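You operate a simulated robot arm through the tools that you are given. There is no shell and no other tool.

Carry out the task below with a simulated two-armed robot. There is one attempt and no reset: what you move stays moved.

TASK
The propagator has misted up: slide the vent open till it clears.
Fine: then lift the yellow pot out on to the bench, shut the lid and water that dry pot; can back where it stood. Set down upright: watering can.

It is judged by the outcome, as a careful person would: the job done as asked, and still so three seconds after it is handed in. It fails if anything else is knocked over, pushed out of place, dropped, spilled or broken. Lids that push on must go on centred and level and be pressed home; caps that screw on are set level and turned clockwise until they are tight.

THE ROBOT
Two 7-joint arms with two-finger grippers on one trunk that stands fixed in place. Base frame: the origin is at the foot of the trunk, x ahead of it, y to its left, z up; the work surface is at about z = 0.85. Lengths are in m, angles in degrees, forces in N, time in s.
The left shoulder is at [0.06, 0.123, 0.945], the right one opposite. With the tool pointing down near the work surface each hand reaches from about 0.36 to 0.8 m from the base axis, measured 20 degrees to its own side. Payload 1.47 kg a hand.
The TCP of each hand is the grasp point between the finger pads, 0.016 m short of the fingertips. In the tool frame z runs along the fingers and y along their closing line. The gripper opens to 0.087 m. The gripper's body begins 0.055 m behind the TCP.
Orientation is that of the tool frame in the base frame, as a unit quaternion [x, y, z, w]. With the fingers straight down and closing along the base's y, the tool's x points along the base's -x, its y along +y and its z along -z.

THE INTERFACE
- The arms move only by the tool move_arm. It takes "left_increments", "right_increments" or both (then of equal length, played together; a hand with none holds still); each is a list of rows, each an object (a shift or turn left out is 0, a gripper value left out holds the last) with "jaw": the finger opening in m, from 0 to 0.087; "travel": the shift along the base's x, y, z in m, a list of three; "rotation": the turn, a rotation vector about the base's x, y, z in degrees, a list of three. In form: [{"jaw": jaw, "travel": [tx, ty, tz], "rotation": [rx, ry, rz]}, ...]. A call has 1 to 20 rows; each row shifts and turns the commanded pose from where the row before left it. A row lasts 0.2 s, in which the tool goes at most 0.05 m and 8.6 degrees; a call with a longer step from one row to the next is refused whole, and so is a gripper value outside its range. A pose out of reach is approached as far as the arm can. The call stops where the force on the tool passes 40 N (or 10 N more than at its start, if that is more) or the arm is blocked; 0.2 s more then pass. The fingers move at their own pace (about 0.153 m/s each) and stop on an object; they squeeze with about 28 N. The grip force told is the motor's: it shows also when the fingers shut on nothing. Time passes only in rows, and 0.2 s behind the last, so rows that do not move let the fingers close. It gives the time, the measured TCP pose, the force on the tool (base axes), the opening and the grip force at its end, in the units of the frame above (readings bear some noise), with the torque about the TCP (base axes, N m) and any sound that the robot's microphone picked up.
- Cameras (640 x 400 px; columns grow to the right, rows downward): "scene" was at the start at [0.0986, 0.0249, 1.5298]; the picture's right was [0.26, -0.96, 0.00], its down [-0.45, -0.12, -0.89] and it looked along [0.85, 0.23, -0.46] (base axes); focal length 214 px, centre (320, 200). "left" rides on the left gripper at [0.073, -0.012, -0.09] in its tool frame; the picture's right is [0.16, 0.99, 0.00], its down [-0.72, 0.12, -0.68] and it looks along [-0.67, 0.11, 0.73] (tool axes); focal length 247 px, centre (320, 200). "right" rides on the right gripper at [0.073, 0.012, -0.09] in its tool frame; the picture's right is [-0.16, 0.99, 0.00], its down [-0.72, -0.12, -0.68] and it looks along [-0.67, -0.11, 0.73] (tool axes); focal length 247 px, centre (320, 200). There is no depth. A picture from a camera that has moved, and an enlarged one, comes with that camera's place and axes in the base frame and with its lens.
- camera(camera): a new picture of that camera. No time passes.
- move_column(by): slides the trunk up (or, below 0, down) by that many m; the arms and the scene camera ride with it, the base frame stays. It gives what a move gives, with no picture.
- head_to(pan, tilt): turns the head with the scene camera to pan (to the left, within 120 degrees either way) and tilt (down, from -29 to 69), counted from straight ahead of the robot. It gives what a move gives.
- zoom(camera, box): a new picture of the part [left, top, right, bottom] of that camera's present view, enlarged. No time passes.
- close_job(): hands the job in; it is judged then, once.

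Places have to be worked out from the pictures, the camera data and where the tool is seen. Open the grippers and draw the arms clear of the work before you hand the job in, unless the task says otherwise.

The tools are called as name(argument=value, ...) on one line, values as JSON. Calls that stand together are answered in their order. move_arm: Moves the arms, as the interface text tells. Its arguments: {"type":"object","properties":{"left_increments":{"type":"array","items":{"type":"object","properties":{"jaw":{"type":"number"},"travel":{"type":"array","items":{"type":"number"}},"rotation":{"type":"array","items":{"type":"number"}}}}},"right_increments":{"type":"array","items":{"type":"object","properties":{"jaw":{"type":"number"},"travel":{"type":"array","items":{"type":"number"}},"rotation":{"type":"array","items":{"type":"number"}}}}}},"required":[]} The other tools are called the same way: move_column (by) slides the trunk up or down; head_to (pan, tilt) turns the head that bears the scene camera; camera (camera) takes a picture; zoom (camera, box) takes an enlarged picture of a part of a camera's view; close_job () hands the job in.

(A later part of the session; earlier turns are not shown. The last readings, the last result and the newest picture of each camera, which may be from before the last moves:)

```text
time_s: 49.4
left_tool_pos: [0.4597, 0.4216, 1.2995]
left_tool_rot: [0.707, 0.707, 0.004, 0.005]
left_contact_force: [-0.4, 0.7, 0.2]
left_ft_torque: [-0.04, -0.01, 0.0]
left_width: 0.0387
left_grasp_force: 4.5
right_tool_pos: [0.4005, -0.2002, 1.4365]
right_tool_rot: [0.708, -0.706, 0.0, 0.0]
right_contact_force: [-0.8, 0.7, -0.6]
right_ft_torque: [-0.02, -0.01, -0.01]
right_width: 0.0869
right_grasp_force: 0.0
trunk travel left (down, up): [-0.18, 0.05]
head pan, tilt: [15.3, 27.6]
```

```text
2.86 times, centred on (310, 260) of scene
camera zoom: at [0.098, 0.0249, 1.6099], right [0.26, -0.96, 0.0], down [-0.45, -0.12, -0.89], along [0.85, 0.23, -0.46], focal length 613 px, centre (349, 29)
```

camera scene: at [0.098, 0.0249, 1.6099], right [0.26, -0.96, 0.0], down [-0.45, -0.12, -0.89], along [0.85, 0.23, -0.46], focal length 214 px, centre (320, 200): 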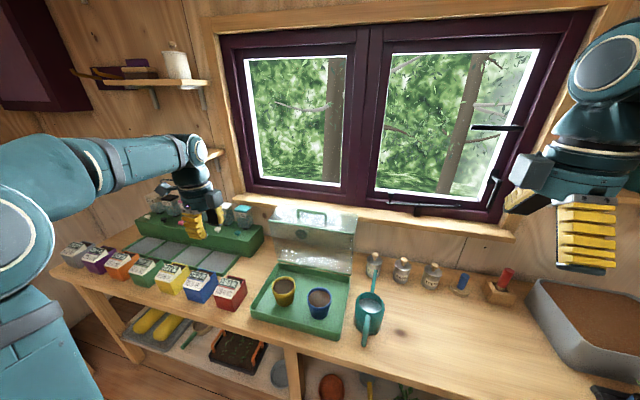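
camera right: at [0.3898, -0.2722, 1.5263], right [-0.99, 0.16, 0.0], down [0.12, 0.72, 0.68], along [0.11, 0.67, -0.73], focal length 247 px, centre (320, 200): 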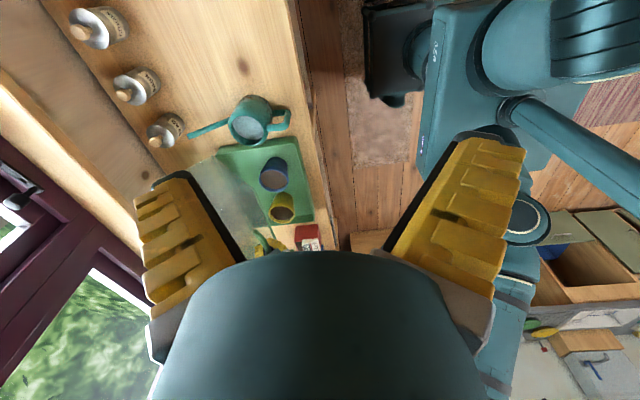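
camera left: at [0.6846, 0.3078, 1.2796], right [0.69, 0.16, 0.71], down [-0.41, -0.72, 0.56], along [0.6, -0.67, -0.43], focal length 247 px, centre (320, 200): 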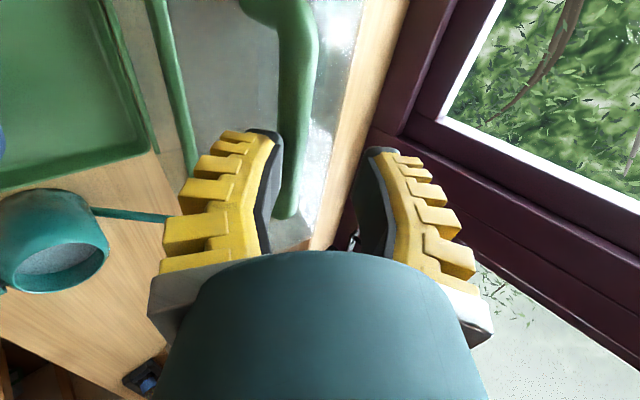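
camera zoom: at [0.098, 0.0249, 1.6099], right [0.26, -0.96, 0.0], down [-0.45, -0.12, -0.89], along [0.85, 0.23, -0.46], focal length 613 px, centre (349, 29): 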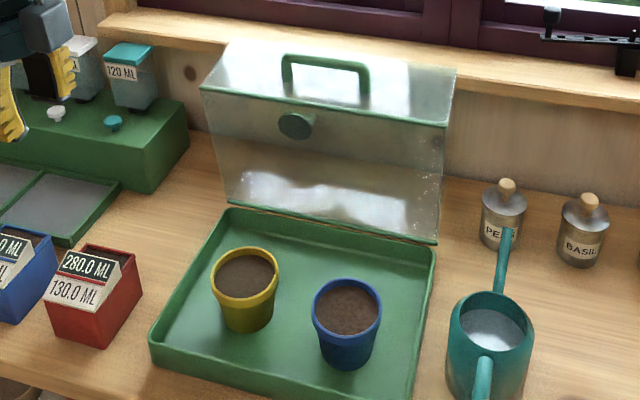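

The lid is open at its stop. I zoom in on both pots to see their size and soil.

zoom(camera="scene", box=[265, 250, 345, 310])

camera(camera="left")

zoom(camera="right", box=[180, 80, 360, 260])

```text
6.67 times, centred on (305, 280) of scene
camera zoom: at [0.098, 0.0249, 1.6099], right [0.26, -0.96, 0.0], down [-0.45, -0.12, -0.89], along [0.85, 0.23, -0.46], focal length 1430 px, centre (420, -333)
```

zoom: 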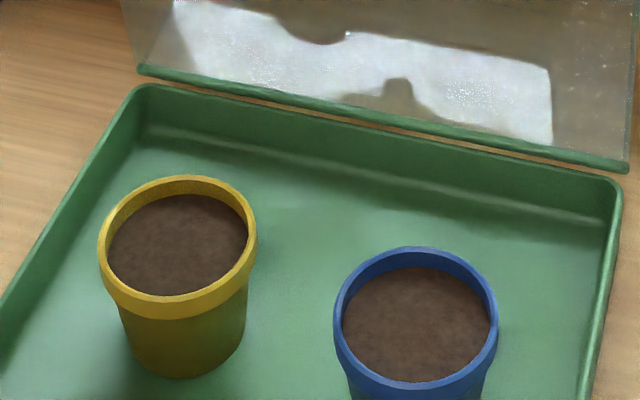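

```text
taken
camera left: at [0.4474, 0.4928, 1.3885], right [0.99, 0.16, 0.01], down [0.11, -0.72, 0.68], along [0.12, -0.67, -0.73], focal length 247 px, centre (320, 200)
```

left: 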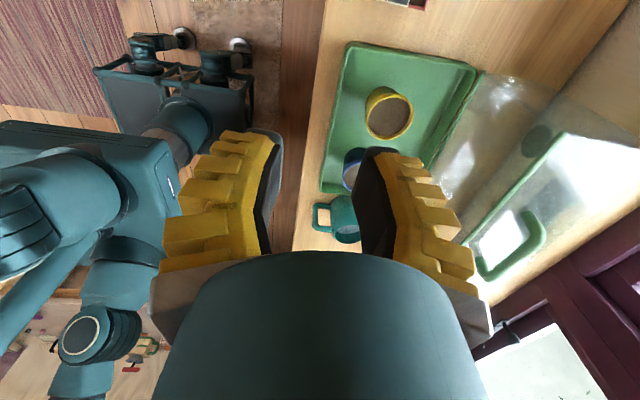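

```text
2.22 times, centred on (270, 170) of right
camera zoom: at [0.3893, -0.272, 1.5265], right [-0.99, 0.16, 0.0], down [0.12, 0.72, 0.68], along [0.11, 0.67, -0.73], focal length 549 px, centre (431, 267)
```

zoom: 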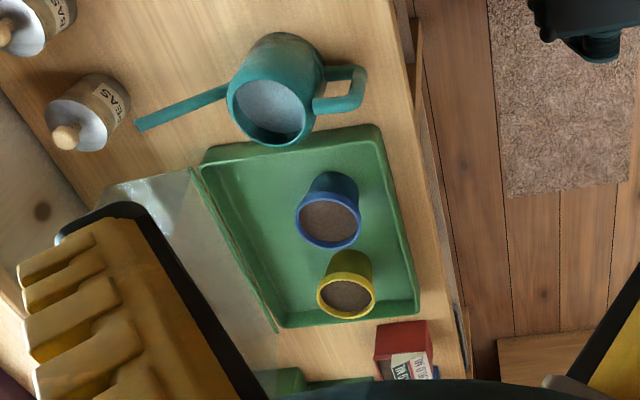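

The pots have a lip of about 0.092 m, wider than the jaws, so the yellow one at (0.619, 0.312, rim 0.93) must be gripped under the lip from the side. I turn the right hand by −180° about vertical so that it can come in slanted from the right with its camera uppermost.

move_arm(right_increments=[{"rotation": [0, 0, -8.2]}, {"rotation": [0, 0, -8.2]}, {"rotation": [0, 0, -8.2]}, {"rotation": [0, 0, -8.2]}, {"rotation": [0, 0, -8.2]}, {"rotation": [0, 0, -8.2]}, {"rotation": [0, 0, -8.2]}, {"rotation": [0, 0, -8.2]}, {"rotation": [0, 0, -8.2]}, {"rotation": [0, 0, -8.2]}, {"rotation": [0, 0, -8.2]}, {"rotation": [0, 0, -8.2]}, {"rotation": [0, 0, -8.2]}, {"rotation": [0, 0, -8.2]}, {"rotation": [0, 0, -8.2]}, {"rotation": [0, 0, -8.2]}, {"rotation": [0, 0, -8.2]}, {"rotation": [0, 0, -8.2]}, {"rotation": [0, 0, -8.2]}, {"rotation": [0, 0, -8.2]}])

camera(camera="right")

```text
time_s: 53.6
left_tool_pos: [0.4596, 0.4213, 1.2977]
left_tool_rot: [0.708, 0.707, 0.005, 0.005]
left_contact_force: [-0.3, 0.2, -0.6]
left_ft_torque: [0.0, 0.03, 0.01]
left_width: 0.0388
left_grasp_force: 3.9
right_tool_pos: [0.4015, -0.1993, 1.4374]
right_tool_rot: [0.603, 0.798, 0.0, -0.001]
right_contact_force: [-0.1, 0.1, -0.8]
right_ft_torque: [-0.04, -0.01, 0.02]
right_width: 0.0869
right_grasp_force: 0.0
trunk travel left (down, up): [-0.18, 0.05]
head pan, tilt: [15.3, 27.6]
```

```text
taken
camera right: at [0.3924, -0.1257, 1.5265], right [0.99, 0.12, 0.0], down [0.09, -0.73, 0.68], along [0.08, -0.68, -0.73], focal length 247 px, centre (320, 200)
```

right: 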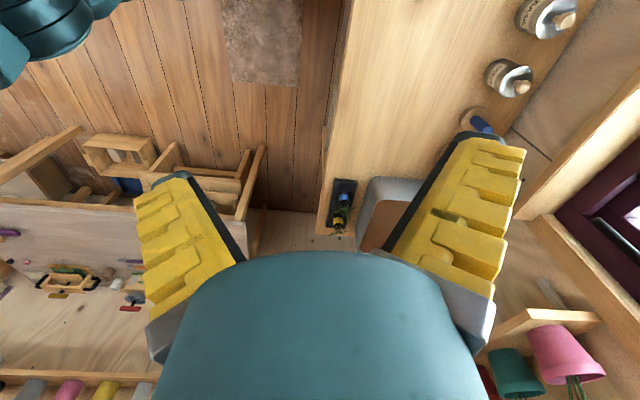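

The wrist follows. I finish the turn, pitch the fingers 45° to point left and down, and travel to a point above the blue pot's left side.

move_arm(right_increments=[{"travel": [0.0167, 0.025, -0.0239], "rotation": [0, 0, -8]}, {"travel": [0.0167, 0.025, -0.0239], "rotation": [0, 0, -8]}, {"travel": [0.0167, 0.025, -0.0239], "rotation": [7.5, 0, 0]}, {"travel": [0.0167, 0.025, -0.0239], "rotation": [7.5, 0, 0]}, {"travel": [0.0167, 0.025, -0.0239], "rotation": [7.5, 0, 0]}, {"travel": [0.0167, 0.025, -0.0239], "rotation": [7.5, 0, 0]}, {"travel": [0.0167, 0.025, -0.0239], "rotation": [7.5, 0, 0]}, {"travel": [0.0167, 0.025, -0.0239], "rotation": [7.5, 0, 0]}, {"travel": [0.0167, 0.025, -0.0239]}, {"travel": [0.0167, 0.025, -0.0239]}, {"travel": [0.0167, 0.025, -0.0239]}, {"travel": [0.0167, 0.025, -0.0239]}, {}])

camera(camera="right")

camera(camera="scene")

```text
time_s: 56.4
left_tool_pos: [0.4592, 0.4223, 1.2984]
left_tool_rot: [0.707, 0.707, 0.004, 0.005]
left_contact_force: [-0.5, -0.2, -1.3]
left_ft_torque: [0.01, 0.0, -0.02]
left_width: 0.0387
left_grasp_force: 4.3
right_tool_pos: [0.6024, 0.1011, 1.1517]
right_tool_rot: [0.653, 0.654, 0.271, -0.271]
right_contact_force: [-1.4, 0.3, 0.0]
right_ft_torque: [0.0, 0.01, -0.02]
right_width: 0.0869
right_grasp_force: 0.1
trunk travel left (down, up): [-0.18, 0.05]
head pan, tilt: [15.3, 27.6]
```

```text
taken
camera right: at [0.6138, 0.0895, 1.2666], right [0.99, -0.11, -0.11], down [-0.12, -0.99, -0.03], along [-0.11, 0.04, -0.99], focal length 247 px, centre (320, 200)
```

right: 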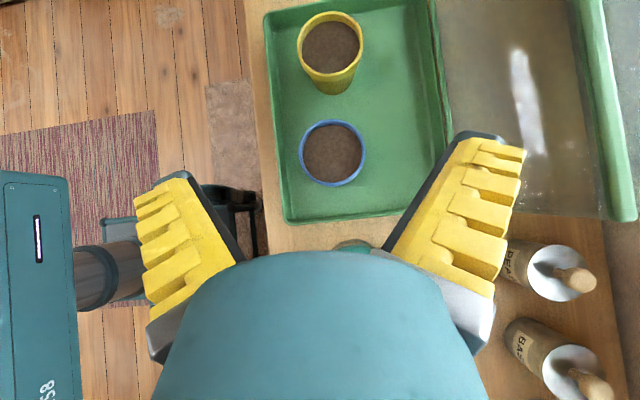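

```text
taken
camera scene: at [0.0977, 0.0243, 1.6099], right [0.26, -0.96, 0.0], down [-0.45, -0.12, -0.89], along [0.85, 0.23, -0.46], focal length 214 px, centre (320, 200)
```

scene: 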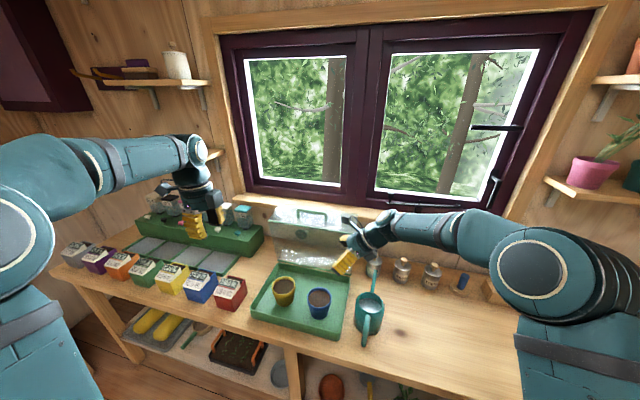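

A superb straight-down view. I zoom on the yellow pot to refine its position.

zoom(camera="right", box=[260, 0, 400, 110])

```text
3.64 times, centred on (330, 55) of right
camera zoom: at [0.6138, 0.0895, 1.2666], right [0.99, -0.11, -0.11], down [-0.12, -0.99, -0.03], along [-0.11, 0.04, -0.99], focal length 898 px, centre (284, 727)
```

zoom: 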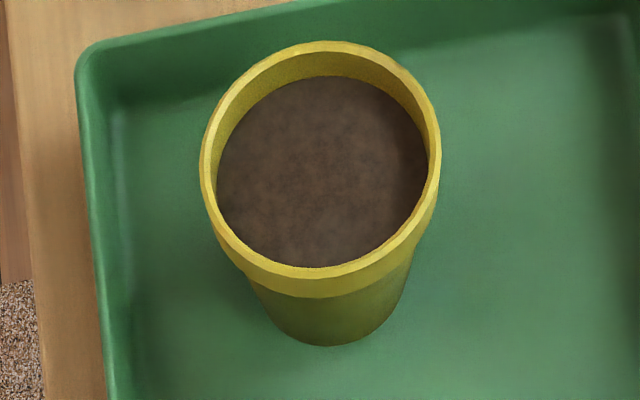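

Rim centre computed at (0.616, 0.318), diameter 0.092. I move to a standoff up along the slanted approach line and check again from closer.

move_arm(right_increments=[{"jaw": 0.087, "travel": [0.0034, 0.02, -0.032]}, {"travel": [0.0034, 0.02, -0.032]}, {"travel": [0.0034, 0.02, -0.032]}, {"travel": [0.0034, 0.02, -0.032]}, {"travel": [0.0, 0.02, -0.032]}, {}])

camera(camera="right")

zoom(camera="scene", box=[240, 200, 400, 330])

```text
time_s: 57.8
left_tool_pos: [0.461, 0.4211, 1.2996]
left_tool_rot: [0.707, 0.707, 0.005, 0.004]
left_contact_force: [-0.8, 0.0, -0.4]
left_ft_torque: [0.01, 0.01, 0.02]
left_width: 0.0391
left_grasp_force: 4.0
right_tool_pos: [0.6152, 0.1999, 0.9904]
right_tool_rot: [0.653, 0.653, 0.271, -0.271]
right_contact_force: [-0.8, 0.1, -0.8]
right_ft_torque: [0.0, 0.01, -0.04]
right_width: 0.087
right_grasp_force: 0.0
trunk travel left (down, up): [-0.18, 0.05]
head pan, tilt: [15.3, 27.6]
```

```text
taken
camera right: at [0.6272, 0.1889, 1.1043], right [0.99, -0.11, -0.11], down [-0.12, -0.99, -0.03], along [-0.11, 0.04, -0.99], focal length 247 px, centre (320, 200)
```

right: 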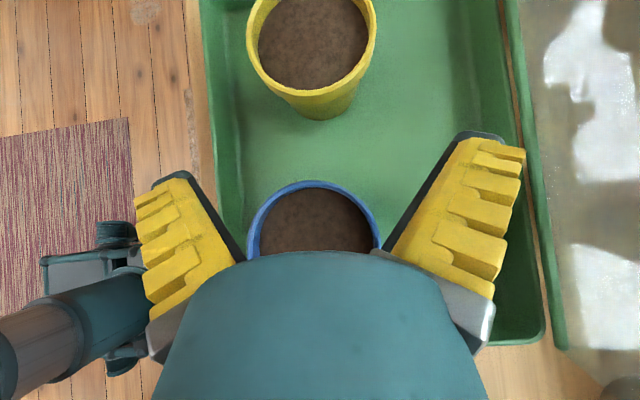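

```text
3.08 times, centred on (320, 265) of scene
camera zoom: at [0.098, 0.0244, 1.6099], right [0.26, -0.96, 0.0], down [-0.45, -0.12, -0.89], along [0.85, 0.23, -0.46], focal length 660 px, centre (320, 0)
```

zoom: 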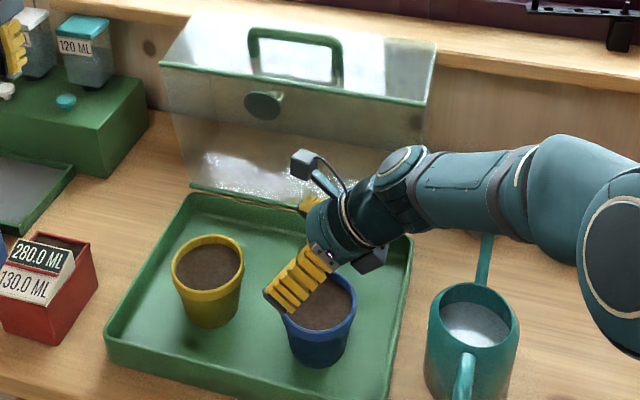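

The approach line looks right. There is a dark box on the hand's underside that could matter over the blue pot, so I look closer before moving in.

zoom(camera="scene", box=[290, 220, 370, 290])

camera(camera="left")

```text
5.71 times, centred on (330, 255) of scene
camera zoom: at [0.098, 0.0244, 1.6099], right [0.26, -0.96, 0.0], down [-0.45, -0.12, -0.89], along [0.85, 0.23, -0.46], focal length 1226 px, centre (263, -114)
```

zoom: 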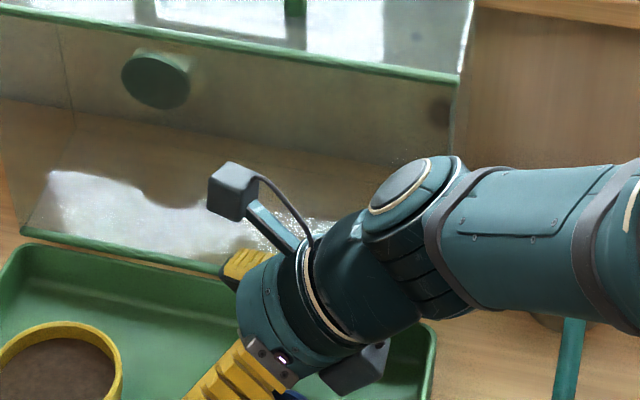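

```text
taken
camera left: at [0.4476, 0.492, 1.3886], right [0.99, 0.16, 0.01], down [0.11, -0.72, 0.68], along [0.12, -0.67, -0.73], focal length 247 px, centre (320, 200)
```

left: 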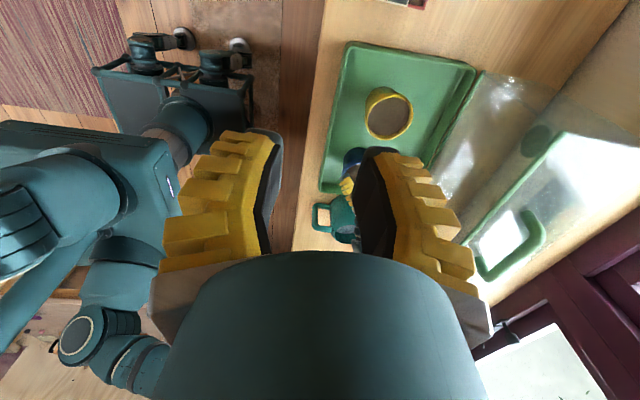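

That box would strike the blue pot on the slanted approach, so I change the plan: a vertical pinch on the near side of the yellow pot's rim, one finger inside above the soil. I back off upward, straighten the right hand, and move the left hand further away.

move_arm(left_increments=[{"travel": [-0.02, 0.02, 0.01]}, {"travel": [-0.02, 0.02, 0.01]}, {"travel": [-0.02, 0.02, 0.01]}, {"travel": [-0.02, 0.02, 0.01]}, {"travel": [-0.02, 0.02, 0.01]}, {}, {}], right_increments=[{"travel": [0, -0.01, 0.04], "rotation": [-7.5, 0, 0]}, {"travel": [0, 0, 0.04], "rotation": [-7.5, 0, 0]}, {"travel": [-0.01, 0.025, 0.04], "rotation": [-7.5, 0, 0]}, {"travel": [-0.01, 0.03, 0.02], "rotation": [-7.5, 0, 0]}, {"travel": [-0.012, 0.035, 0], "rotation": [-7.5, 0, 0]}, {"travel": [-0.0117, 0.0391, 0], "rotation": [-7.5, 0, 0]}, {}])

camera(camera="right")

zoom(camera="scene", box=[220, 180, 400, 330])

```text
time_s: 59.4
left_tool_pos: [0.359, 0.523, 1.3458]
left_tool_rot: [0.707, 0.707, 0.004, 0.004]
left_contact_force: [0.3, -0.2, -0.4]
left_ft_torque: [0.0, 0.04, 0.01]
left_width: 0.0388
left_grasp_force: 4.2
right_tool_pos: [0.5531, 0.301, 1.1253]
right_tool_rot: [0.707, 0.707, -0.001, 0.001]
right_contact_force: [-0.5, 0.8, 0.5]
right_ft_torque: [0.03, 0.01, -0.02]
right_width: 0.0868
right_grasp_force: 0.1
right hand out of reach, approached as far as the arm can: row 6
trunk travel left (down, up): [-0.18, 0.05]
head pan, tilt: [15.3, 27.6]
```

```text
taken
camera right: at [0.5651, 0.3749, 1.2146], right [0.99, -0.16, 0.0], down [-0.12, -0.72, 0.68], along [-0.11, -0.67, -0.73], focal length 247 px, centre (320, 200)
```

right: 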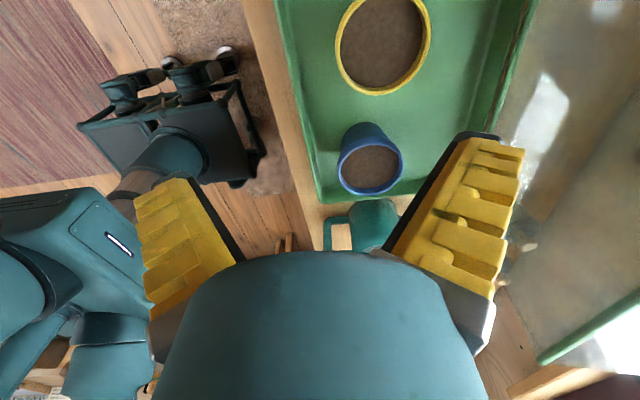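

```text
2.67 times, centred on (310, 255) of scene
camera zoom: at [0.0999, 0.0249, 1.6097], right [0.26, -0.96, 0.0], down [-0.45, -0.12, -0.89], along [0.85, 0.23, -0.46], focal length 572 px, centre (347, 53)
```

zoom: 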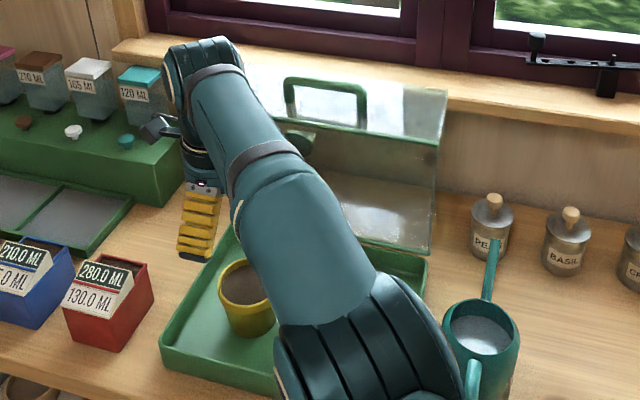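

The right arm cannot reach there at that height; the left can, and its jaws already close along x. I withdraw the right arm to the right, then bring the left hand over the near rim of the yellow pot.

move_arm(right_increments=[{"travel": [-0.02, -0.03, 0.02]}, {"travel": [-0.02, -0.04, 0.015]}, {"travel": [-0.02, -0.04, 0.015]}, {"travel": [-0.02, -0.04, 0.015]}, {"travel": [-0.01, -0.045, 0.01]}, {"travel": [-0.01, -0.045, 0.01]}, {"travel": [-0.01, -0.045, 0.01]}, {"travel": [0, -0.045, 0.01]}, {"travel": [0, -0.045, 0.01]}, {"travel": [0, -0.045, 0.01]}, {"travel": [0, -0.045, 0.01]}, {"travel": [0, -0.045, 0.0]}, {"travel": [0, -0.045, 0.0]}, {"travel": [0, -0.045, 0.0]}, {"travel": [0, -0.045, 0.0]}, {"travel": [0, -0.045, 0.0]}])

camera(camera="scene")

```text
time_s: 62.8
left_tool_pos: [0.3586, 0.5215, 1.3484]
left_tool_rot: [0.707, 0.707, 0.005, 0.005]
left_contact_force: [0.7, -0.1, -0.4]
left_ft_torque: [-0.01, 0.02, 0.0]
left_width: 0.0387
left_grasp_force: 3.9
right_tool_pos: [0.4414, -0.3875, 1.2608]
right_tool_rot: [0.707, 0.708, -0.001, 0.001]
right_contact_force: [-0.4, -0.7, 0.1]
right_ft_torque: [0.05, 0.0, 0.0]
right_width: 0.087
right_grasp_force: 0.1
trunk travel left (down, up): [-0.18, 0.05]
head pan, tilt: [15.3, 27.6]
```

```text
taken
camera scene: at [0.0987, 0.0239, 1.6098], right [0.26, -0.96, 0.0], down [-0.45, -0.12, -0.89], along [0.85, 0.23, -0.46], focal length 214 px, centre (320, 200)
```

scene: 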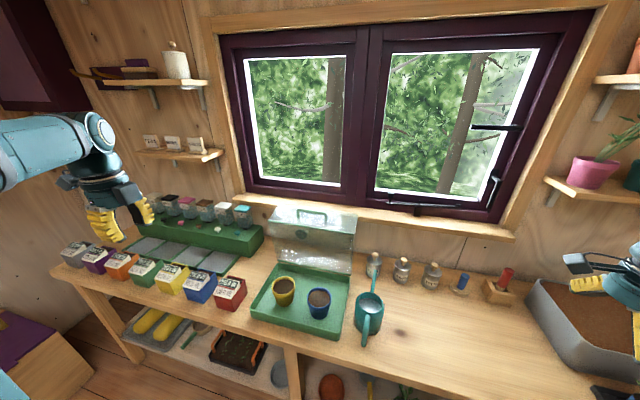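

Right arm is clear. I bring the left hand over the near side of the yellow rim, jaws at 0.04.

move_arm(left_increments=[{"jaw": 0.036, "travel": [0.0214, -0.02, -0.0268], "rotation": [0, 1, 0]}, {"travel": [0.0214, -0.0202, -0.0268]}, {"travel": [0.0214, -0.0202, -0.0268]}, {"travel": [0.0214, -0.0202, -0.0268]}, {"travel": [0.0214, -0.0202, -0.0268]}, {"travel": [0.0214, -0.0202, -0.0268]}, {"travel": [0.0214, -0.0202, -0.0268]}, {"travel": [0.0214, -0.0202, -0.0268]}, {"travel": [0.0214, -0.0202, -0.0268]}, {"travel": [0.0214, -0.0202, -0.0268]}, {}])

camera(camera="left")

zoom(camera="scene", box=[220, 200, 380, 330])

```text
time_s: 65.2
left_tool_pos: [0.5733, 0.3187, 1.0798]
left_tool_rot: [0.707, 0.707, -0.001, -0.001]
left_contact_force: [-0.8, 0.3, 0.5]
left_ft_torque: [-0.03, -0.04, 0.01]
left_width: 0.0418
left_grasp_force: 4.0
right_tool_pos: [0.4415, -0.3864, 1.2633]
right_tool_rot: [0.707, 0.707, 0.001, 0.0]
right_contact_force: [-0.4, -0.2, 0.6]
right_ft_torque: [0.01, 0.0, 0.0]
right_width: 0.0869
right_grasp_force: 0.0
trunk travel left (down, up): [-0.18, 0.05]
head pan, tilt: [15.3, 27.6]
```

```text
taken
camera left: at [0.5618, 0.3898, 1.1692], right [0.99, 0.16, 0.0], down [0.12, -0.72, 0.68], along [0.11, -0.67, -0.73], focal length 247 px, centre (320, 200)
```

left: 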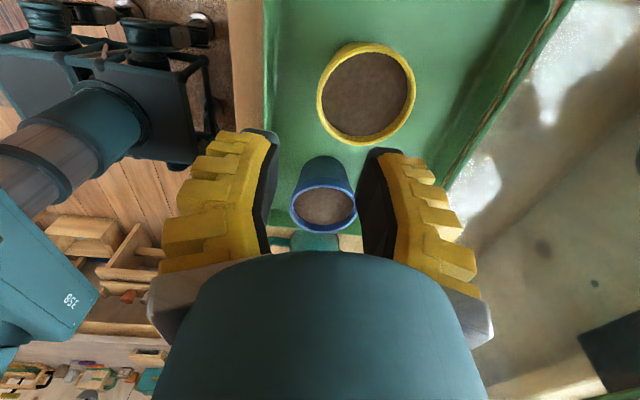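

```text
3.08 times, centred on (300, 265) of scene
camera zoom: at [0.0975, 0.025, 1.6099], right [0.26, -0.96, 0.0], down [-0.45, -0.12, -0.89], along [0.85, 0.23, -0.46], focal length 660 px, centre (382, 0)
```

zoom: 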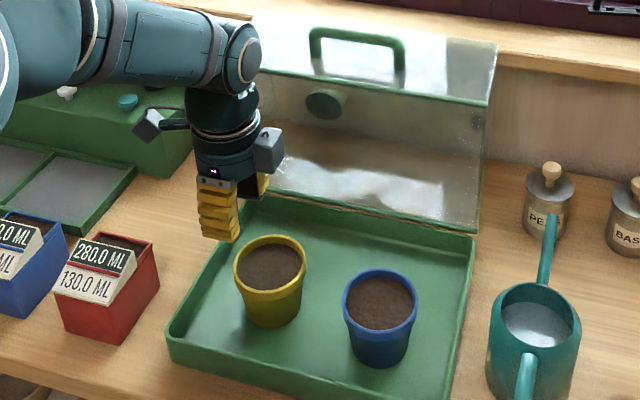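

I zoom on the yellow rim from the left camera to set the pinch point accurately.

zoom(camera="left", box=[290, 20, 440, 160])

```text
2.86 times, centred on (365, 90) of left
camera zoom: at [0.5618, 0.3898, 1.1692], right [0.99, 0.16, 0.0], down [0.12, -0.72, 0.68], along [0.11, -0.67, -0.73], focal length 706 px, centre (191, 514)
```

zoom: 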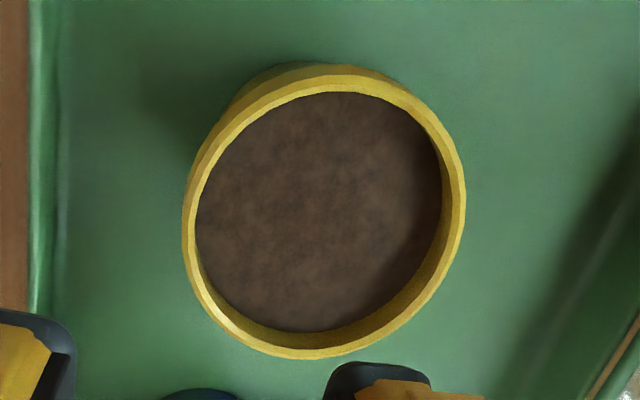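

Combining views, the rim top is at z≈0.9355 with its centre at (0.617, 0.314), so the near wall is at x≈0.5755. I lower to just above the rim and check alignment.

move_arm(left_increments=[{"travel": [0.0022, -0.0057, -0.035]}, {"travel": [0, 0, -0.035]}, {"travel": [0, 0, -0.035]}, {}])

camera(camera="left")

zoom(camera="scene", box=[250, 220, 330, 300])

```text
time_s: 66.2
left_tool_pos: [0.5747, 0.3143, 0.9743]
left_tool_rot: [0.707, 0.707, -0.002, -0.002]
left_contact_force: [0.6, 0.4, -0.5]
left_ft_torque: [0.04, -0.01, 0.02]
left_width: 0.0415
left_grasp_force: 4.3
right_tool_pos: [0.4411, -0.3874, 1.2617]
right_tool_rot: [0.708, 0.706, 0.0, -0.001]
right_contact_force: [0.0, 0.0, 0.5]
right_ft_torque: [0.01, -0.01, 0.02]
right_width: 0.0868
right_grasp_force: 0.1
trunk travel left (down, up): [-0.18, 0.05]
head pan, tilt: [15.3, 27.6]
```

```text
taken
camera left: at [0.5634, 0.385, 1.0639], right [0.99, 0.16, 0.0], down [0.12, -0.72, 0.68], along [0.1, -0.67, -0.73], focal length 247 px, centre (320, 200)
```

left: 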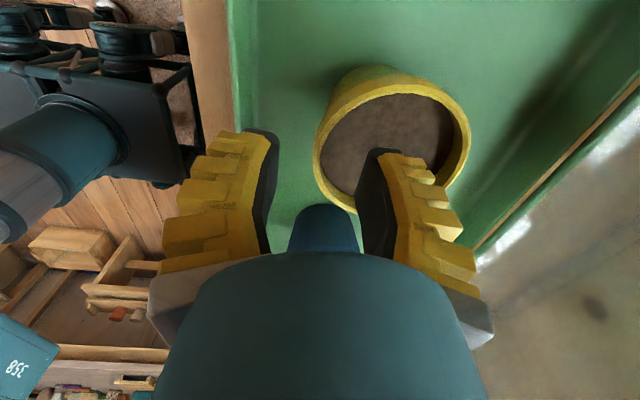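

```text
5.00 times, centred on (290, 260) of scene
camera zoom: at [0.0979, 0.0246, 1.6099], right [0.26, -0.96, 0.0], down [-0.45, -0.12, -0.89], along [0.85, 0.23, -0.46], focal length 1072 px, centre (470, -100)
```

zoom: 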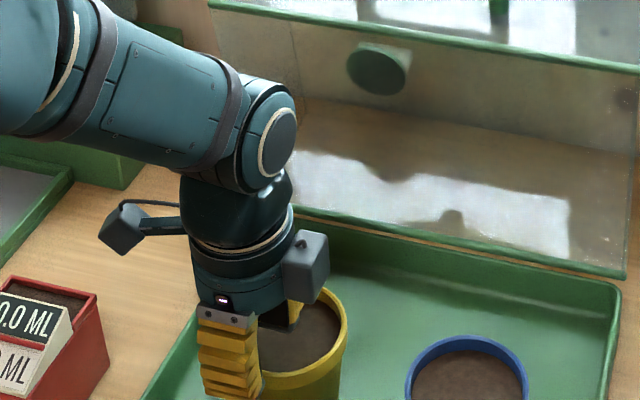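

The line below the TCP meets the near wall of the rim to within about 1 mm. I descend so the fingers straddle the wall, watching for contact with soil.

move_arm(left_increments=[{"travel": [0.001, -0.001, -0.015]}, {"travel": [0, 0, -0.01]}, {"travel": [0, 0, -0.005]}, {"travel": [0, 0, -0.004]}, {}])

camera(camera="left")

zoom(camera="scene", box=[250, 230, 330, 300])

```text
time_s: 67.4
left_tool_pos: [0.5745, 0.3143, 0.9441]
left_tool_rot: [0.707, 0.707, 0.0, -0.001]
left_contact_force: [3.7, 2.9, 18.9]
left_ft_torque: [0.06, -0.64, 0.08]
left_width: 0.0474
left_grasp_force: 6.7
right_tool_pos: [0.4396, -0.3869, 1.2636]
right_tool_rot: [0.706, 0.708, 0.001, 0.001]
right_contact_force: [0.5, 0.2, -0.4]
right_ft_torque: [0.01, -0.03, -0.03]
right_width: 0.087
right_grasp_force: 0.1
trunk travel left (down, up): [-0.18, 0.05]
head pan, tilt: [15.3, 27.6]
```

```text
taken
camera left: at [0.5643, 0.3841, 1.0338], right [0.99, 0.16, 0.0], down [0.12, -0.72, 0.68], along [0.11, -0.67, -0.73], focal length 247 px, centre (320, 200)
```

left: 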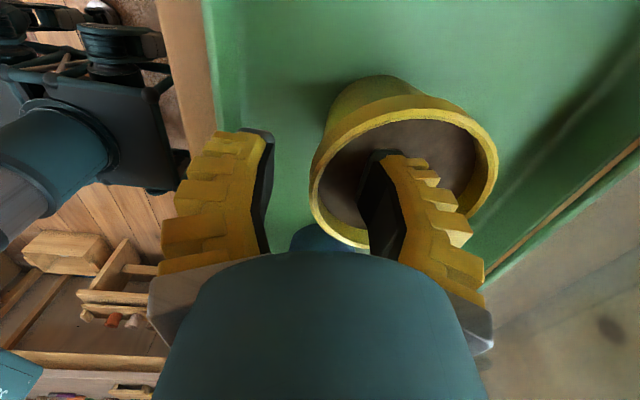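

```text
5.71 times, centred on (290, 265) of scene
camera zoom: at [0.0971, 0.0243, 1.6101], right [0.26, -0.96, 0.0], down [-0.45, -0.12, -0.89], along [0.85, 0.23, -0.46], focal length 1226 px, centre (491, -171)
```

zoom: 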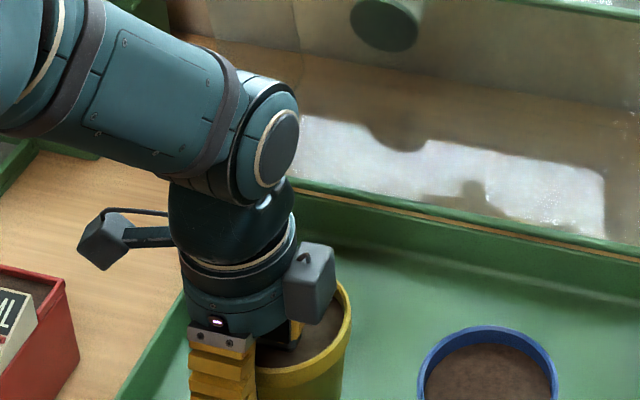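

The inner fingertip touches the soil (19 N), so the soil is only ~8 mm below the rim. I raise by 3 mm to unload it, then close the pinch on the rim wall.

move_arm(left_increments=[{"travel": [0, 0, 0.003]}, {}, {"jaw": 0.02}, {}, {"jaw": 0.0}, {}, {}])

camera(camera="left")

zoom(camera="scene", box=[250, 230, 330, 300])

```text
time_s: 69.0
left_tool_pos: [0.5744, 0.3123, 0.9456]
left_tool_rot: [0.707, 0.707, -0.002, -0.002]
left_contact_force: [-2.4, -0.7, 2.9]
left_ft_torque: [-0.14, -0.07, -0.03]
left_width: 0.0058
left_grasp_force: 27.9
right_tool_pos: [0.4418, -0.3864, 1.2625]
right_tool_rot: [0.707, 0.707, 0.0, 0.001]
right_contact_force: [-0.3, -0.3, 0.2]
right_ft_torque: [0.0, -0.03, 0.0]
right_width: 0.0871
right_grasp_force: 0.1
trunk travel left (down, up): [-0.18, 0.05]
head pan, tilt: [15.3, 27.6]
```

```text
taken
camera left: at [0.5639, 0.3842, 1.0345], right [0.99, 0.16, -0.01], down [0.12, -0.72, 0.68], along [0.1, -0.67, -0.73], focal length 247 px, centre (320, 200)
```

left: 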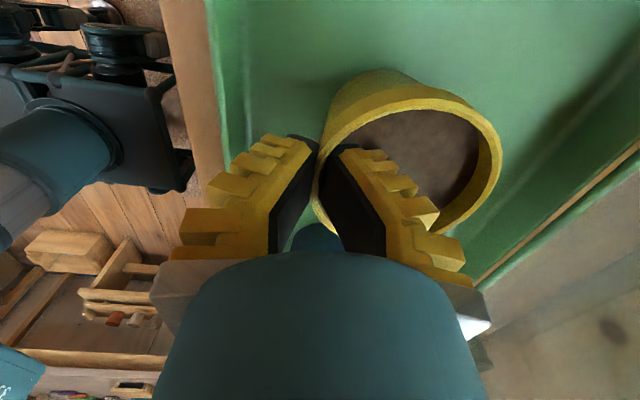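

```text
5.71 times, centred on (290, 265) of scene
camera zoom: at [0.0981, 0.0247, 1.6098], right [0.26, -0.96, 0.0], down [-0.45, -0.12, -0.89], along [0.85, 0.23, -0.46], focal length 1226 px, centre (491, -171)
```

zoom: 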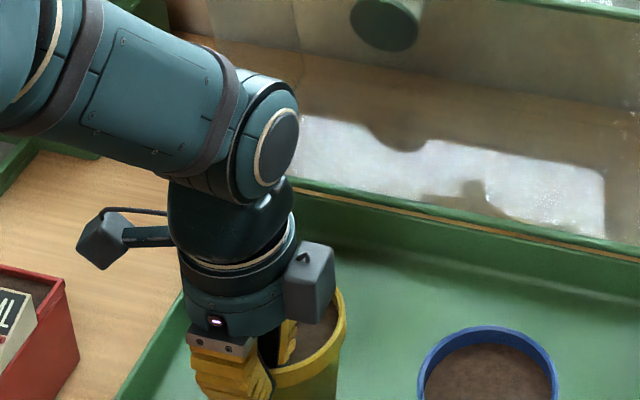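

The wall is pinched (0.006 m thick). I lift a mere 6 mm and check the tilt and force.

move_arm(left_increments=[{"travel": [0, 0, 0.003]}, {"travel": [0, 0, 0.003]}, {"travel": [0, 0, 0.003]}, {}])

camera(camera="left")

zoom(camera="scene", box=[250, 230, 330, 300])

```text
time_s: 70.0
left_tool_pos: [0.5764, 0.3134, 0.9532]
left_tool_rot: [0.707, 0.707, -0.001, -0.002]
left_contact_force: [0.3, -0.2, -2.8]
left_ft_torque: [-0.03, 0.1, 0.04]
left_width: 0.0057
left_grasp_force: 27.9
right_tool_pos: [0.4425, -0.3866, 1.2629]
right_tool_rot: [0.707, 0.708, 0.0, 0.0]
right_contact_force: [0.5, 0.2, -0.1]
right_ft_torque: [0.0, -0.01, 0.02]
right_width: 0.0867
right_grasp_force: 0.1
trunk travel left (down, up): [-0.18, 0.05]
head pan, tilt: [15.3, 27.6]
```

```text
taken
camera left: at [0.5651, 0.3843, 1.0429], right [0.99, 0.16, -0.01], down [0.12, -0.72, 0.68], along [0.1, -0.67, -0.73], focal length 247 px, centre (320, 200)
```

left: 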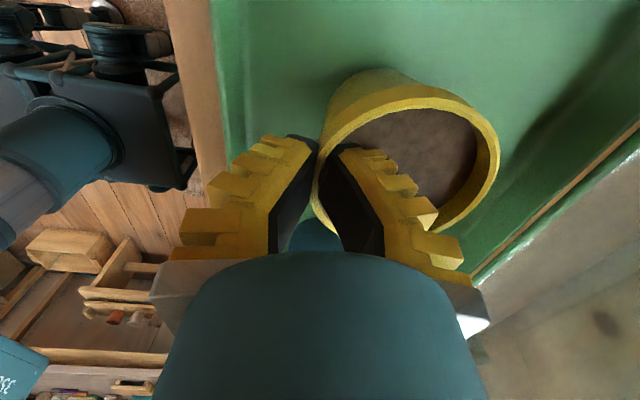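

```text
5.71 times, centred on (290, 265) of scene
camera zoom: at [0.0989, 0.025, 1.6098], right [0.26, -0.96, 0.0], down [-0.45, -0.12, -0.89], along [0.85, 0.23, -0.46], focal length 1226 px, centre (491, -171)
```

zoom: 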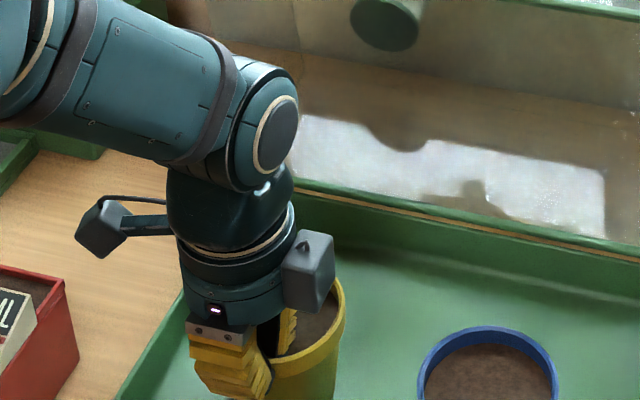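

The pot hangs steady (2.8 N, no tilt). I lift it straight up clear of the tray, and move the right hand further aside at the same time.

move_arm(left_increments=[{"travel": [0, 0, 0.01]}, {"travel": [0, 0, 0.015]}, {"travel": [0, 0, 0.02]}, {"travel": [0, 0, 0.02]}, {"travel": [0, 0, 0.02]}, {"travel": [0, 0, 0.02]}, {"travel": [0, 0, 0.02]}, {"travel": [0, 0, 0.02]}, {"travel": [0, 0, 0.015]}, {"travel": [0, 0, 0.01]}, {}], right_increments=[{"travel": [-0.005, -0.015, 0]}, {"travel": [-0.005, -0.015, 0]}, {"travel": [-0.005, -0.015, 0]}, {"travel": [-0.005, -0.015, 0]}, {"travel": [-0.005, -0.015, 0]}, {"travel": [-0.005, -0.015, 0]}, {"travel": [-0.005, -0.015, 0]}, {}, {}, {}, {}])

camera(camera="left")

camera(camera="scene")

```text
time_s: 72.4
left_tool_pos: [0.5768, 0.3141, 1.1224]
left_tool_rot: [0.707, 0.707, -0.002, -0.002]
left_contact_force: [-0.5, 0.1, -2.6]
left_ft_torque: [0.0, 0.09, -0.01]
left_width: 0.0058
left_grasp_force: 28.6
right_tool_pos: [0.4081, -0.4939, 1.2613]
right_tool_rot: [0.706, 0.708, 0.0, 0.0]
right_contact_force: [0.8, -0.3, 0.8]
right_ft_torque: [0.0, -0.01, 0.0]
right_width: 0.0871
right_grasp_force: 0.1
trunk travel left (down, up): [-0.18, 0.05]
head pan, tilt: [15.3, 27.6]
```

```text
taken
camera left: at [0.5659, 0.3847, 1.2129], right [0.99, 0.16, -0.01], down [0.12, -0.72, 0.68], along [0.1, -0.67, -0.73], focal length 247 px, centre (320, 200)
```

left: 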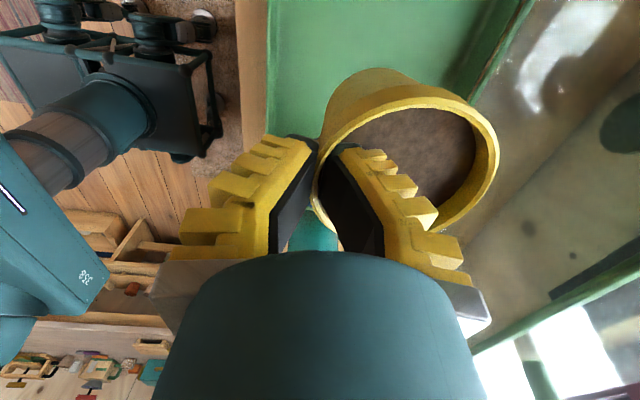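

```text
taken
camera scene: at [0.0989, 0.025, 1.6098], right [0.26, -0.96, 0.0], down [-0.45, -0.12, -0.89], along [0.85, 0.23, -0.46], focal length 214 px, centre (320, 200)
```

scene: 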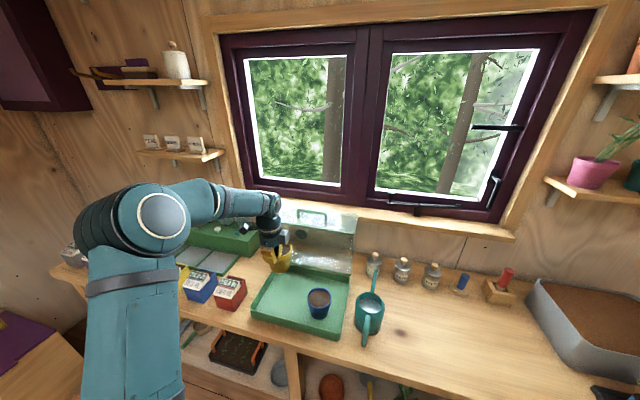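

The pot is well clear. I carry it slowly to the right, above the blue pot and the can, towards the free bench area.

move_arm(left_increments=[{"travel": [-0.005, -0.01, 0]}, {"travel": [-0.002, -0.02, 0]}, {"travel": [-0.002, -0.025, 0]}, {"travel": [-0.002, -0.025, 0]}, {"travel": [-0.002, -0.025, 0]}, {"travel": [-0.002, -0.025, 0]}, {"travel": [-0.002, -0.025, 0]}, {"travel": [-0.002, -0.025, 0]}, {"travel": [-0.002, -0.025, 0]}, {"travel": [-0.002, -0.025, 0]}])

camera(camera="left")

camera(camera="scene")

```text
time_s: 74.6
left_tool_pos: [0.5526, 0.085, 1.1242]
left_tool_rot: [0.707, 0.707, -0.002, -0.002]
left_contact_force: [-0.1, -0.3, -2.1]
left_ft_torque: [0.02, 0.09, 0.01]
left_width: 0.0057
left_grasp_force: 27.9
right_tool_pos: [0.4079, -0.4937, 1.2615]
right_tool_rot: [0.707, 0.707, 0.0, 0.0]
right_contact_force: [0.2, -0.3, 0.1]
right_ft_torque: [0.0, -0.04, -0.01]
right_width: 0.0872
right_grasp_force: 0.0
trunk travel left (down, up): [-0.18, 0.05]
head pan, tilt: [15.3, 27.6]
```

```text
taken
camera left: at [0.5415, 0.1554, 1.2144], right [0.99, 0.16, 0.0], down [0.12, -0.72, 0.68], along [0.1, -0.67, -0.73], focal length 247 px, centre (320, 200)
```

left: 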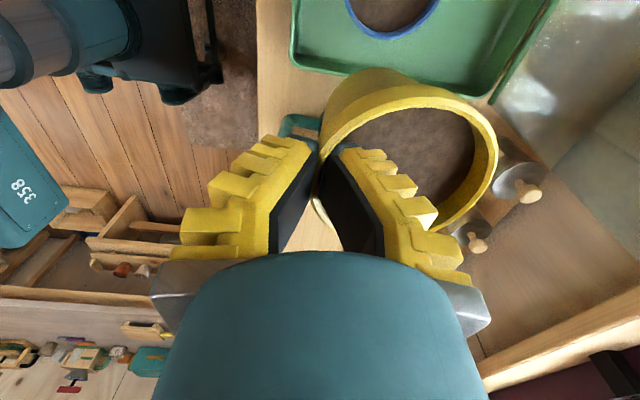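

```text
taken
camera scene: at [0.0989, 0.0241, 1.6098], right [0.26, -0.96, 0.0], down [-0.45, -0.12, -0.89], along [0.85, 0.23, -0.46], focal length 214 px, centre (320, 200)
```

scene: 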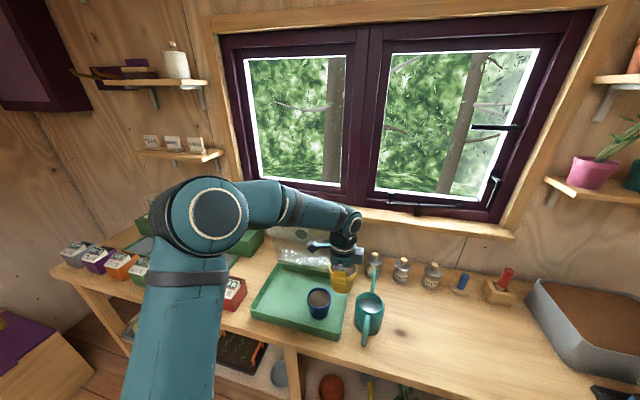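

Holding well. I continue to the right, past the can.

move_arm(left_increments=[{"travel": [0, -0.025, 0]}, {"travel": [0, -0.025, 0]}, {"travel": [0, -0.025, 0]}, {"travel": [0, -0.025, 0]}, {"travel": [0, -0.025, 0]}, {"travel": [0, -0.025, 0]}, {"travel": [0, -0.025, 0]}, {"travel": [0, -0.025, 0]}, {"travel": [0, -0.025, 0]}, {"travel": [0, -0.025, 0]}, {}])

camera(camera="left")

camera(camera="scene")

```text
time_s: 77.0
left_tool_pos: [0.5522, -0.1661, 1.1231]
left_tool_rot: [0.707, 0.708, -0.001, -0.002]
left_contact_force: [0.9, 0.9, -2.5]
left_ft_torque: [0.0, 0.08, 0.03]
left_width: 0.0058
left_grasp_force: 28.1
right_tool_pos: [0.4084, -0.4926, 1.2625]
right_tool_rot: [0.706, 0.708, 0.001, 0.0]
right_contact_force: [-0.1, 0.6, -0.4]
right_ft_torque: [-0.01, 0.0, -0.03]
right_width: 0.0871
right_grasp_force: 0.0
trunk travel left (down, up): [-0.18, 0.05]
head pan, tilt: [15.3, 27.6]
```

```text
taken
camera left: at [0.5412, -0.0948, 1.213], right [0.99, 0.16, -0.01], down [0.12, -0.72, 0.68], along [0.1, -0.67, -0.73], focal length 247 px, centre (320, 200)
```

left: 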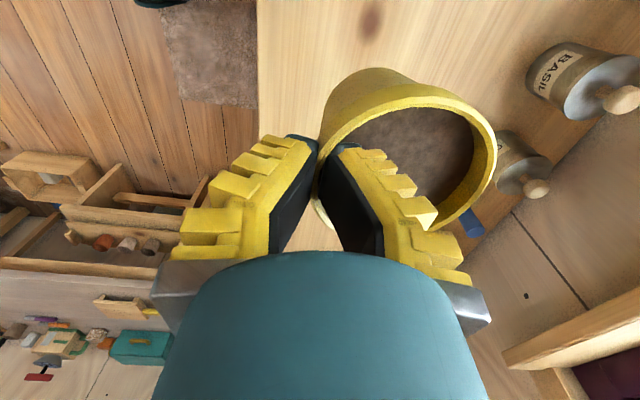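

```text
taken
camera scene: at [0.0987, 0.0255, 1.6098], right [0.26, -0.96, 0.0], down [-0.45, -0.12, -0.89], along [0.85, 0.23, -0.46], focal length 214 px, centre (320, 200)
```

scene: 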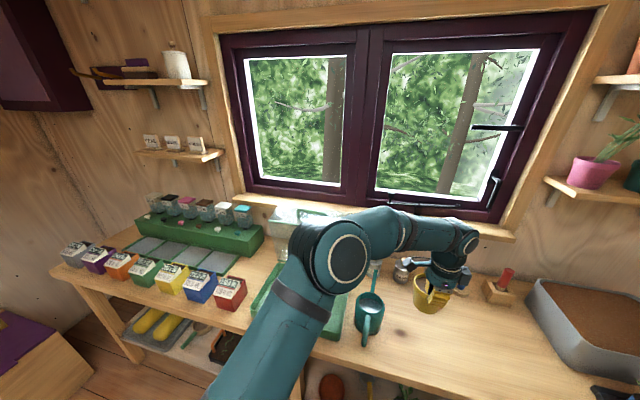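

Pot is over the free bench to the right of the can. I move it out to x≈0.67 and lower it towards the bench.

move_arm(left_increments=[{"travel": [0.015, 0, -0.015]}, {"travel": [0.02, 0, -0.02]}, {"travel": [0.02, 0, -0.02]}, {"travel": [0.02, 0, -0.025]}, {"travel": [0, 0, -0.025]}, {"travel": [0, 0, -0.025]}, {"travel": [0, 0, -0.02]}, {"travel": [0, 0, -0.01]}, {}])

camera(camera="left")

zoom(camera="scene", box=[340, 220, 540, 360])

```text
time_s: 79.0
left_tool_pos: [0.6281, -0.1665, 0.9621]
left_tool_rot: [0.706, 0.708, -0.001, -0.001]
left_contact_force: [0.1, 0.3, -3.0]
left_ft_torque: [-0.01, 0.11, 0.02]
left_width: 0.0059
left_grasp_force: 28.5
right_tool_pos: [0.4073, -0.4933, 1.262]
right_tool_rot: [0.708, 0.706, 0.001, 0.0]
right_contact_force: [-0.2, -0.1, 0.4]
right_ft_torque: [0.02, 0.03, -0.01]
right_width: 0.0867
right_grasp_force: 0.1
trunk travel left (down, up): [-0.18, 0.05]
head pan, tilt: [15.3, 27.6]
```

```text
taken
camera left: at [0.6182, -0.0948, 1.0522], right [0.99, 0.16, 0.0], down [0.12, -0.72, 0.68], along [0.1, -0.67, -0.73], focal length 247 px, centre (320, 200)
```

left: 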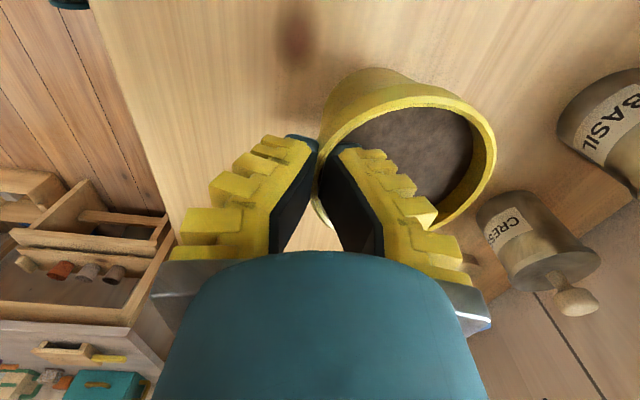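

```text
2.86 times, centred on (440, 290) of scene
camera zoom: at [0.0986, 0.0248, 1.6098], right [0.26, -0.96, 0.0], down [-0.45, -0.12, -0.89], along [0.85, 0.23, -0.46], focal length 613 px, centre (-23, -57)
```

zoom: 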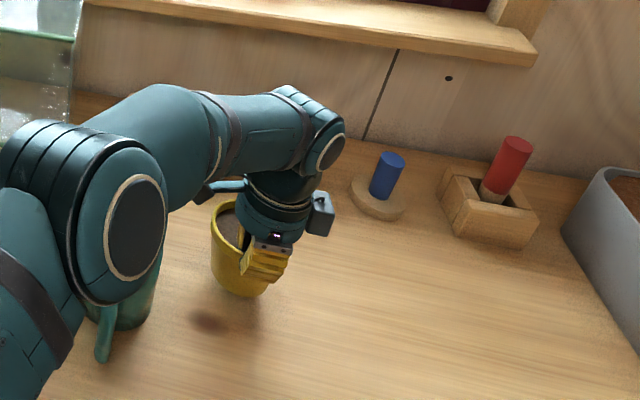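

About 2 cm above the bench. I lower slowly until the pot's weight is taken by the bench.

move_arm(left_increments=[{"travel": [0, 0, -0.006]}, {"travel": [0, 0, -0.006]}, {"travel": [0, 0, -0.004]}, {}])

```text
time_s: 80.0
left_tool_pos: [0.628, -0.1659, 0.9468]
left_tool_rot: [0.707, 0.707, -0.002, -0.002]
left_contact_force: [-0.4, 0.9, -2.7]
left_ft_torque: [0.03, 0.1, -0.03]
left_width: 0.0059
left_grasp_force: 27.9
right_tool_pos: [0.4081, -0.4924, 1.262]
right_tool_rot: [0.707, 0.707, 0.0, 0.0]
right_contact_force: [-0.7, -0.5, -1.0]
right_ft_torque: [0.02, 0.01, 0.02]
right_width: 0.0872
right_grasp_force: 0.0
trunk travel left (down, up): [-0.18, 0.05]
head pan, tilt: [15.3, 27.6]
```

Still hanging free; I go down in finer steps.

move_arm(left_increments=[{"travel": [0, 0, -0.003]}, {"travel": [0, 0, -0.003]}, {}])

```text
time_s: 80.8
left_tool_pos: [0.6277, -0.167, 0.9414]
left_tool_rot: [0.707, 0.707, -0.002, -0.001]
left_contact_force: [0.7, 0.2, -2.3]
left_ft_torque: [0.04, 0.11, -0.04]
left_width: 0.006
left_grasp_force: 27.9
right_tool_pos: [0.4078, -0.4933, 1.262]
right_tool_rot: [0.707, 0.707, 0.0, 0.0]
right_contact_force: [1.0, 0.0, 0.1]
right_ft_torque: [-0.02, 0.04, 0.01]
right_width: 0.087
right_grasp_force: 0.1
trunk travel left (down, up): [-0.18, 0.05]
head pan, tilt: [15.3, 27.6]
```

Not yet in contact; continuing in 2 mm steps.

move_arm(left_increments=[{"travel": [0, 0, -0.002]}, {"travel": [0, 0, -0.002]}, {}])

zoom(camera="scene", box=[390, 270, 470, 330])

```text
time_s: 81.6
left_tool_pos: [0.6289, -0.1659, 0.9383]
left_tool_rot: [0.707, 0.707, -0.002, -0.001]
left_contact_force: [0.0, 0.5, -2.6]
left_ft_torque: [0.01, 0.09, 0.04]
left_width: 0.0061
left_grasp_force: 28.2
right_tool_pos: [0.4073, -0.4928, 1.2616]
right_tool_rot: [0.707, 0.707, 0.0, 0.0]
right_contact_force: [0.3, 0.2, -0.1]
right_ft_torque: [0.0, 0.01, 0.05]
right_width: 0.087
right_grasp_force: 0.0
trunk travel left (down, up): [-0.18, 0.05]
head pan, tilt: [15.3, 27.6]
```

```text
6.67 times, centred on (430, 300) of scene
camera zoom: at [0.0988, 0.0248, 1.6098], right [0.26, -0.96, 0.0], down [-0.45, -0.12, -0.89], along [0.85, 0.23, -0.46], focal length 1430 px, centre (-413, -467)
```

zoom: 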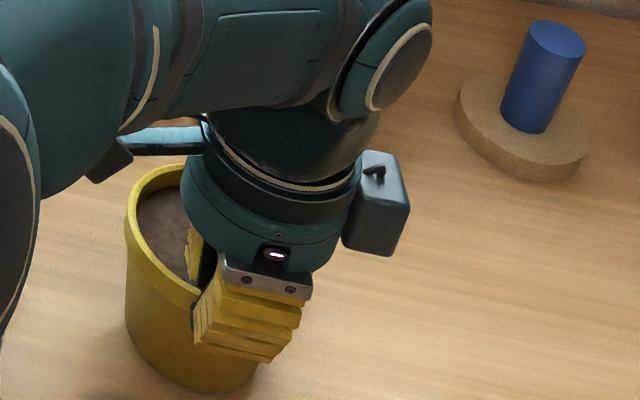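

Still free; I lower a further few mm gently.

move_arm(left_increments=[{"travel": [0, 0, -0.002]}, {"travel": [0, 0, -0.002]}, {}])

```text
time_s: 82.4
left_tool_pos: [0.6275, -0.1677, 0.9337]
left_tool_rot: [0.707, 0.707, -0.001, -0.001]
left_contact_force: [-3.1, -0.8, 4.2]
left_ft_torque: [-0.16, -0.09, -0.04]
left_width: 0.006
left_grasp_force: 28.7
right_tool_pos: [0.4073, -0.4931, 1.2613]
right_tool_rot: [0.707, 0.707, 0.0, 0.0]
right_contact_force: [-0.1, 0.1, 0.2]
right_ft_torque: [-0.02, -0.03, -0.01]
right_width: 0.0871
right_grasp_force: 0.1
trunk travel left (down, up): [-0.18, 0.05]
head pan, tilt: [15.3, 27.6]
```

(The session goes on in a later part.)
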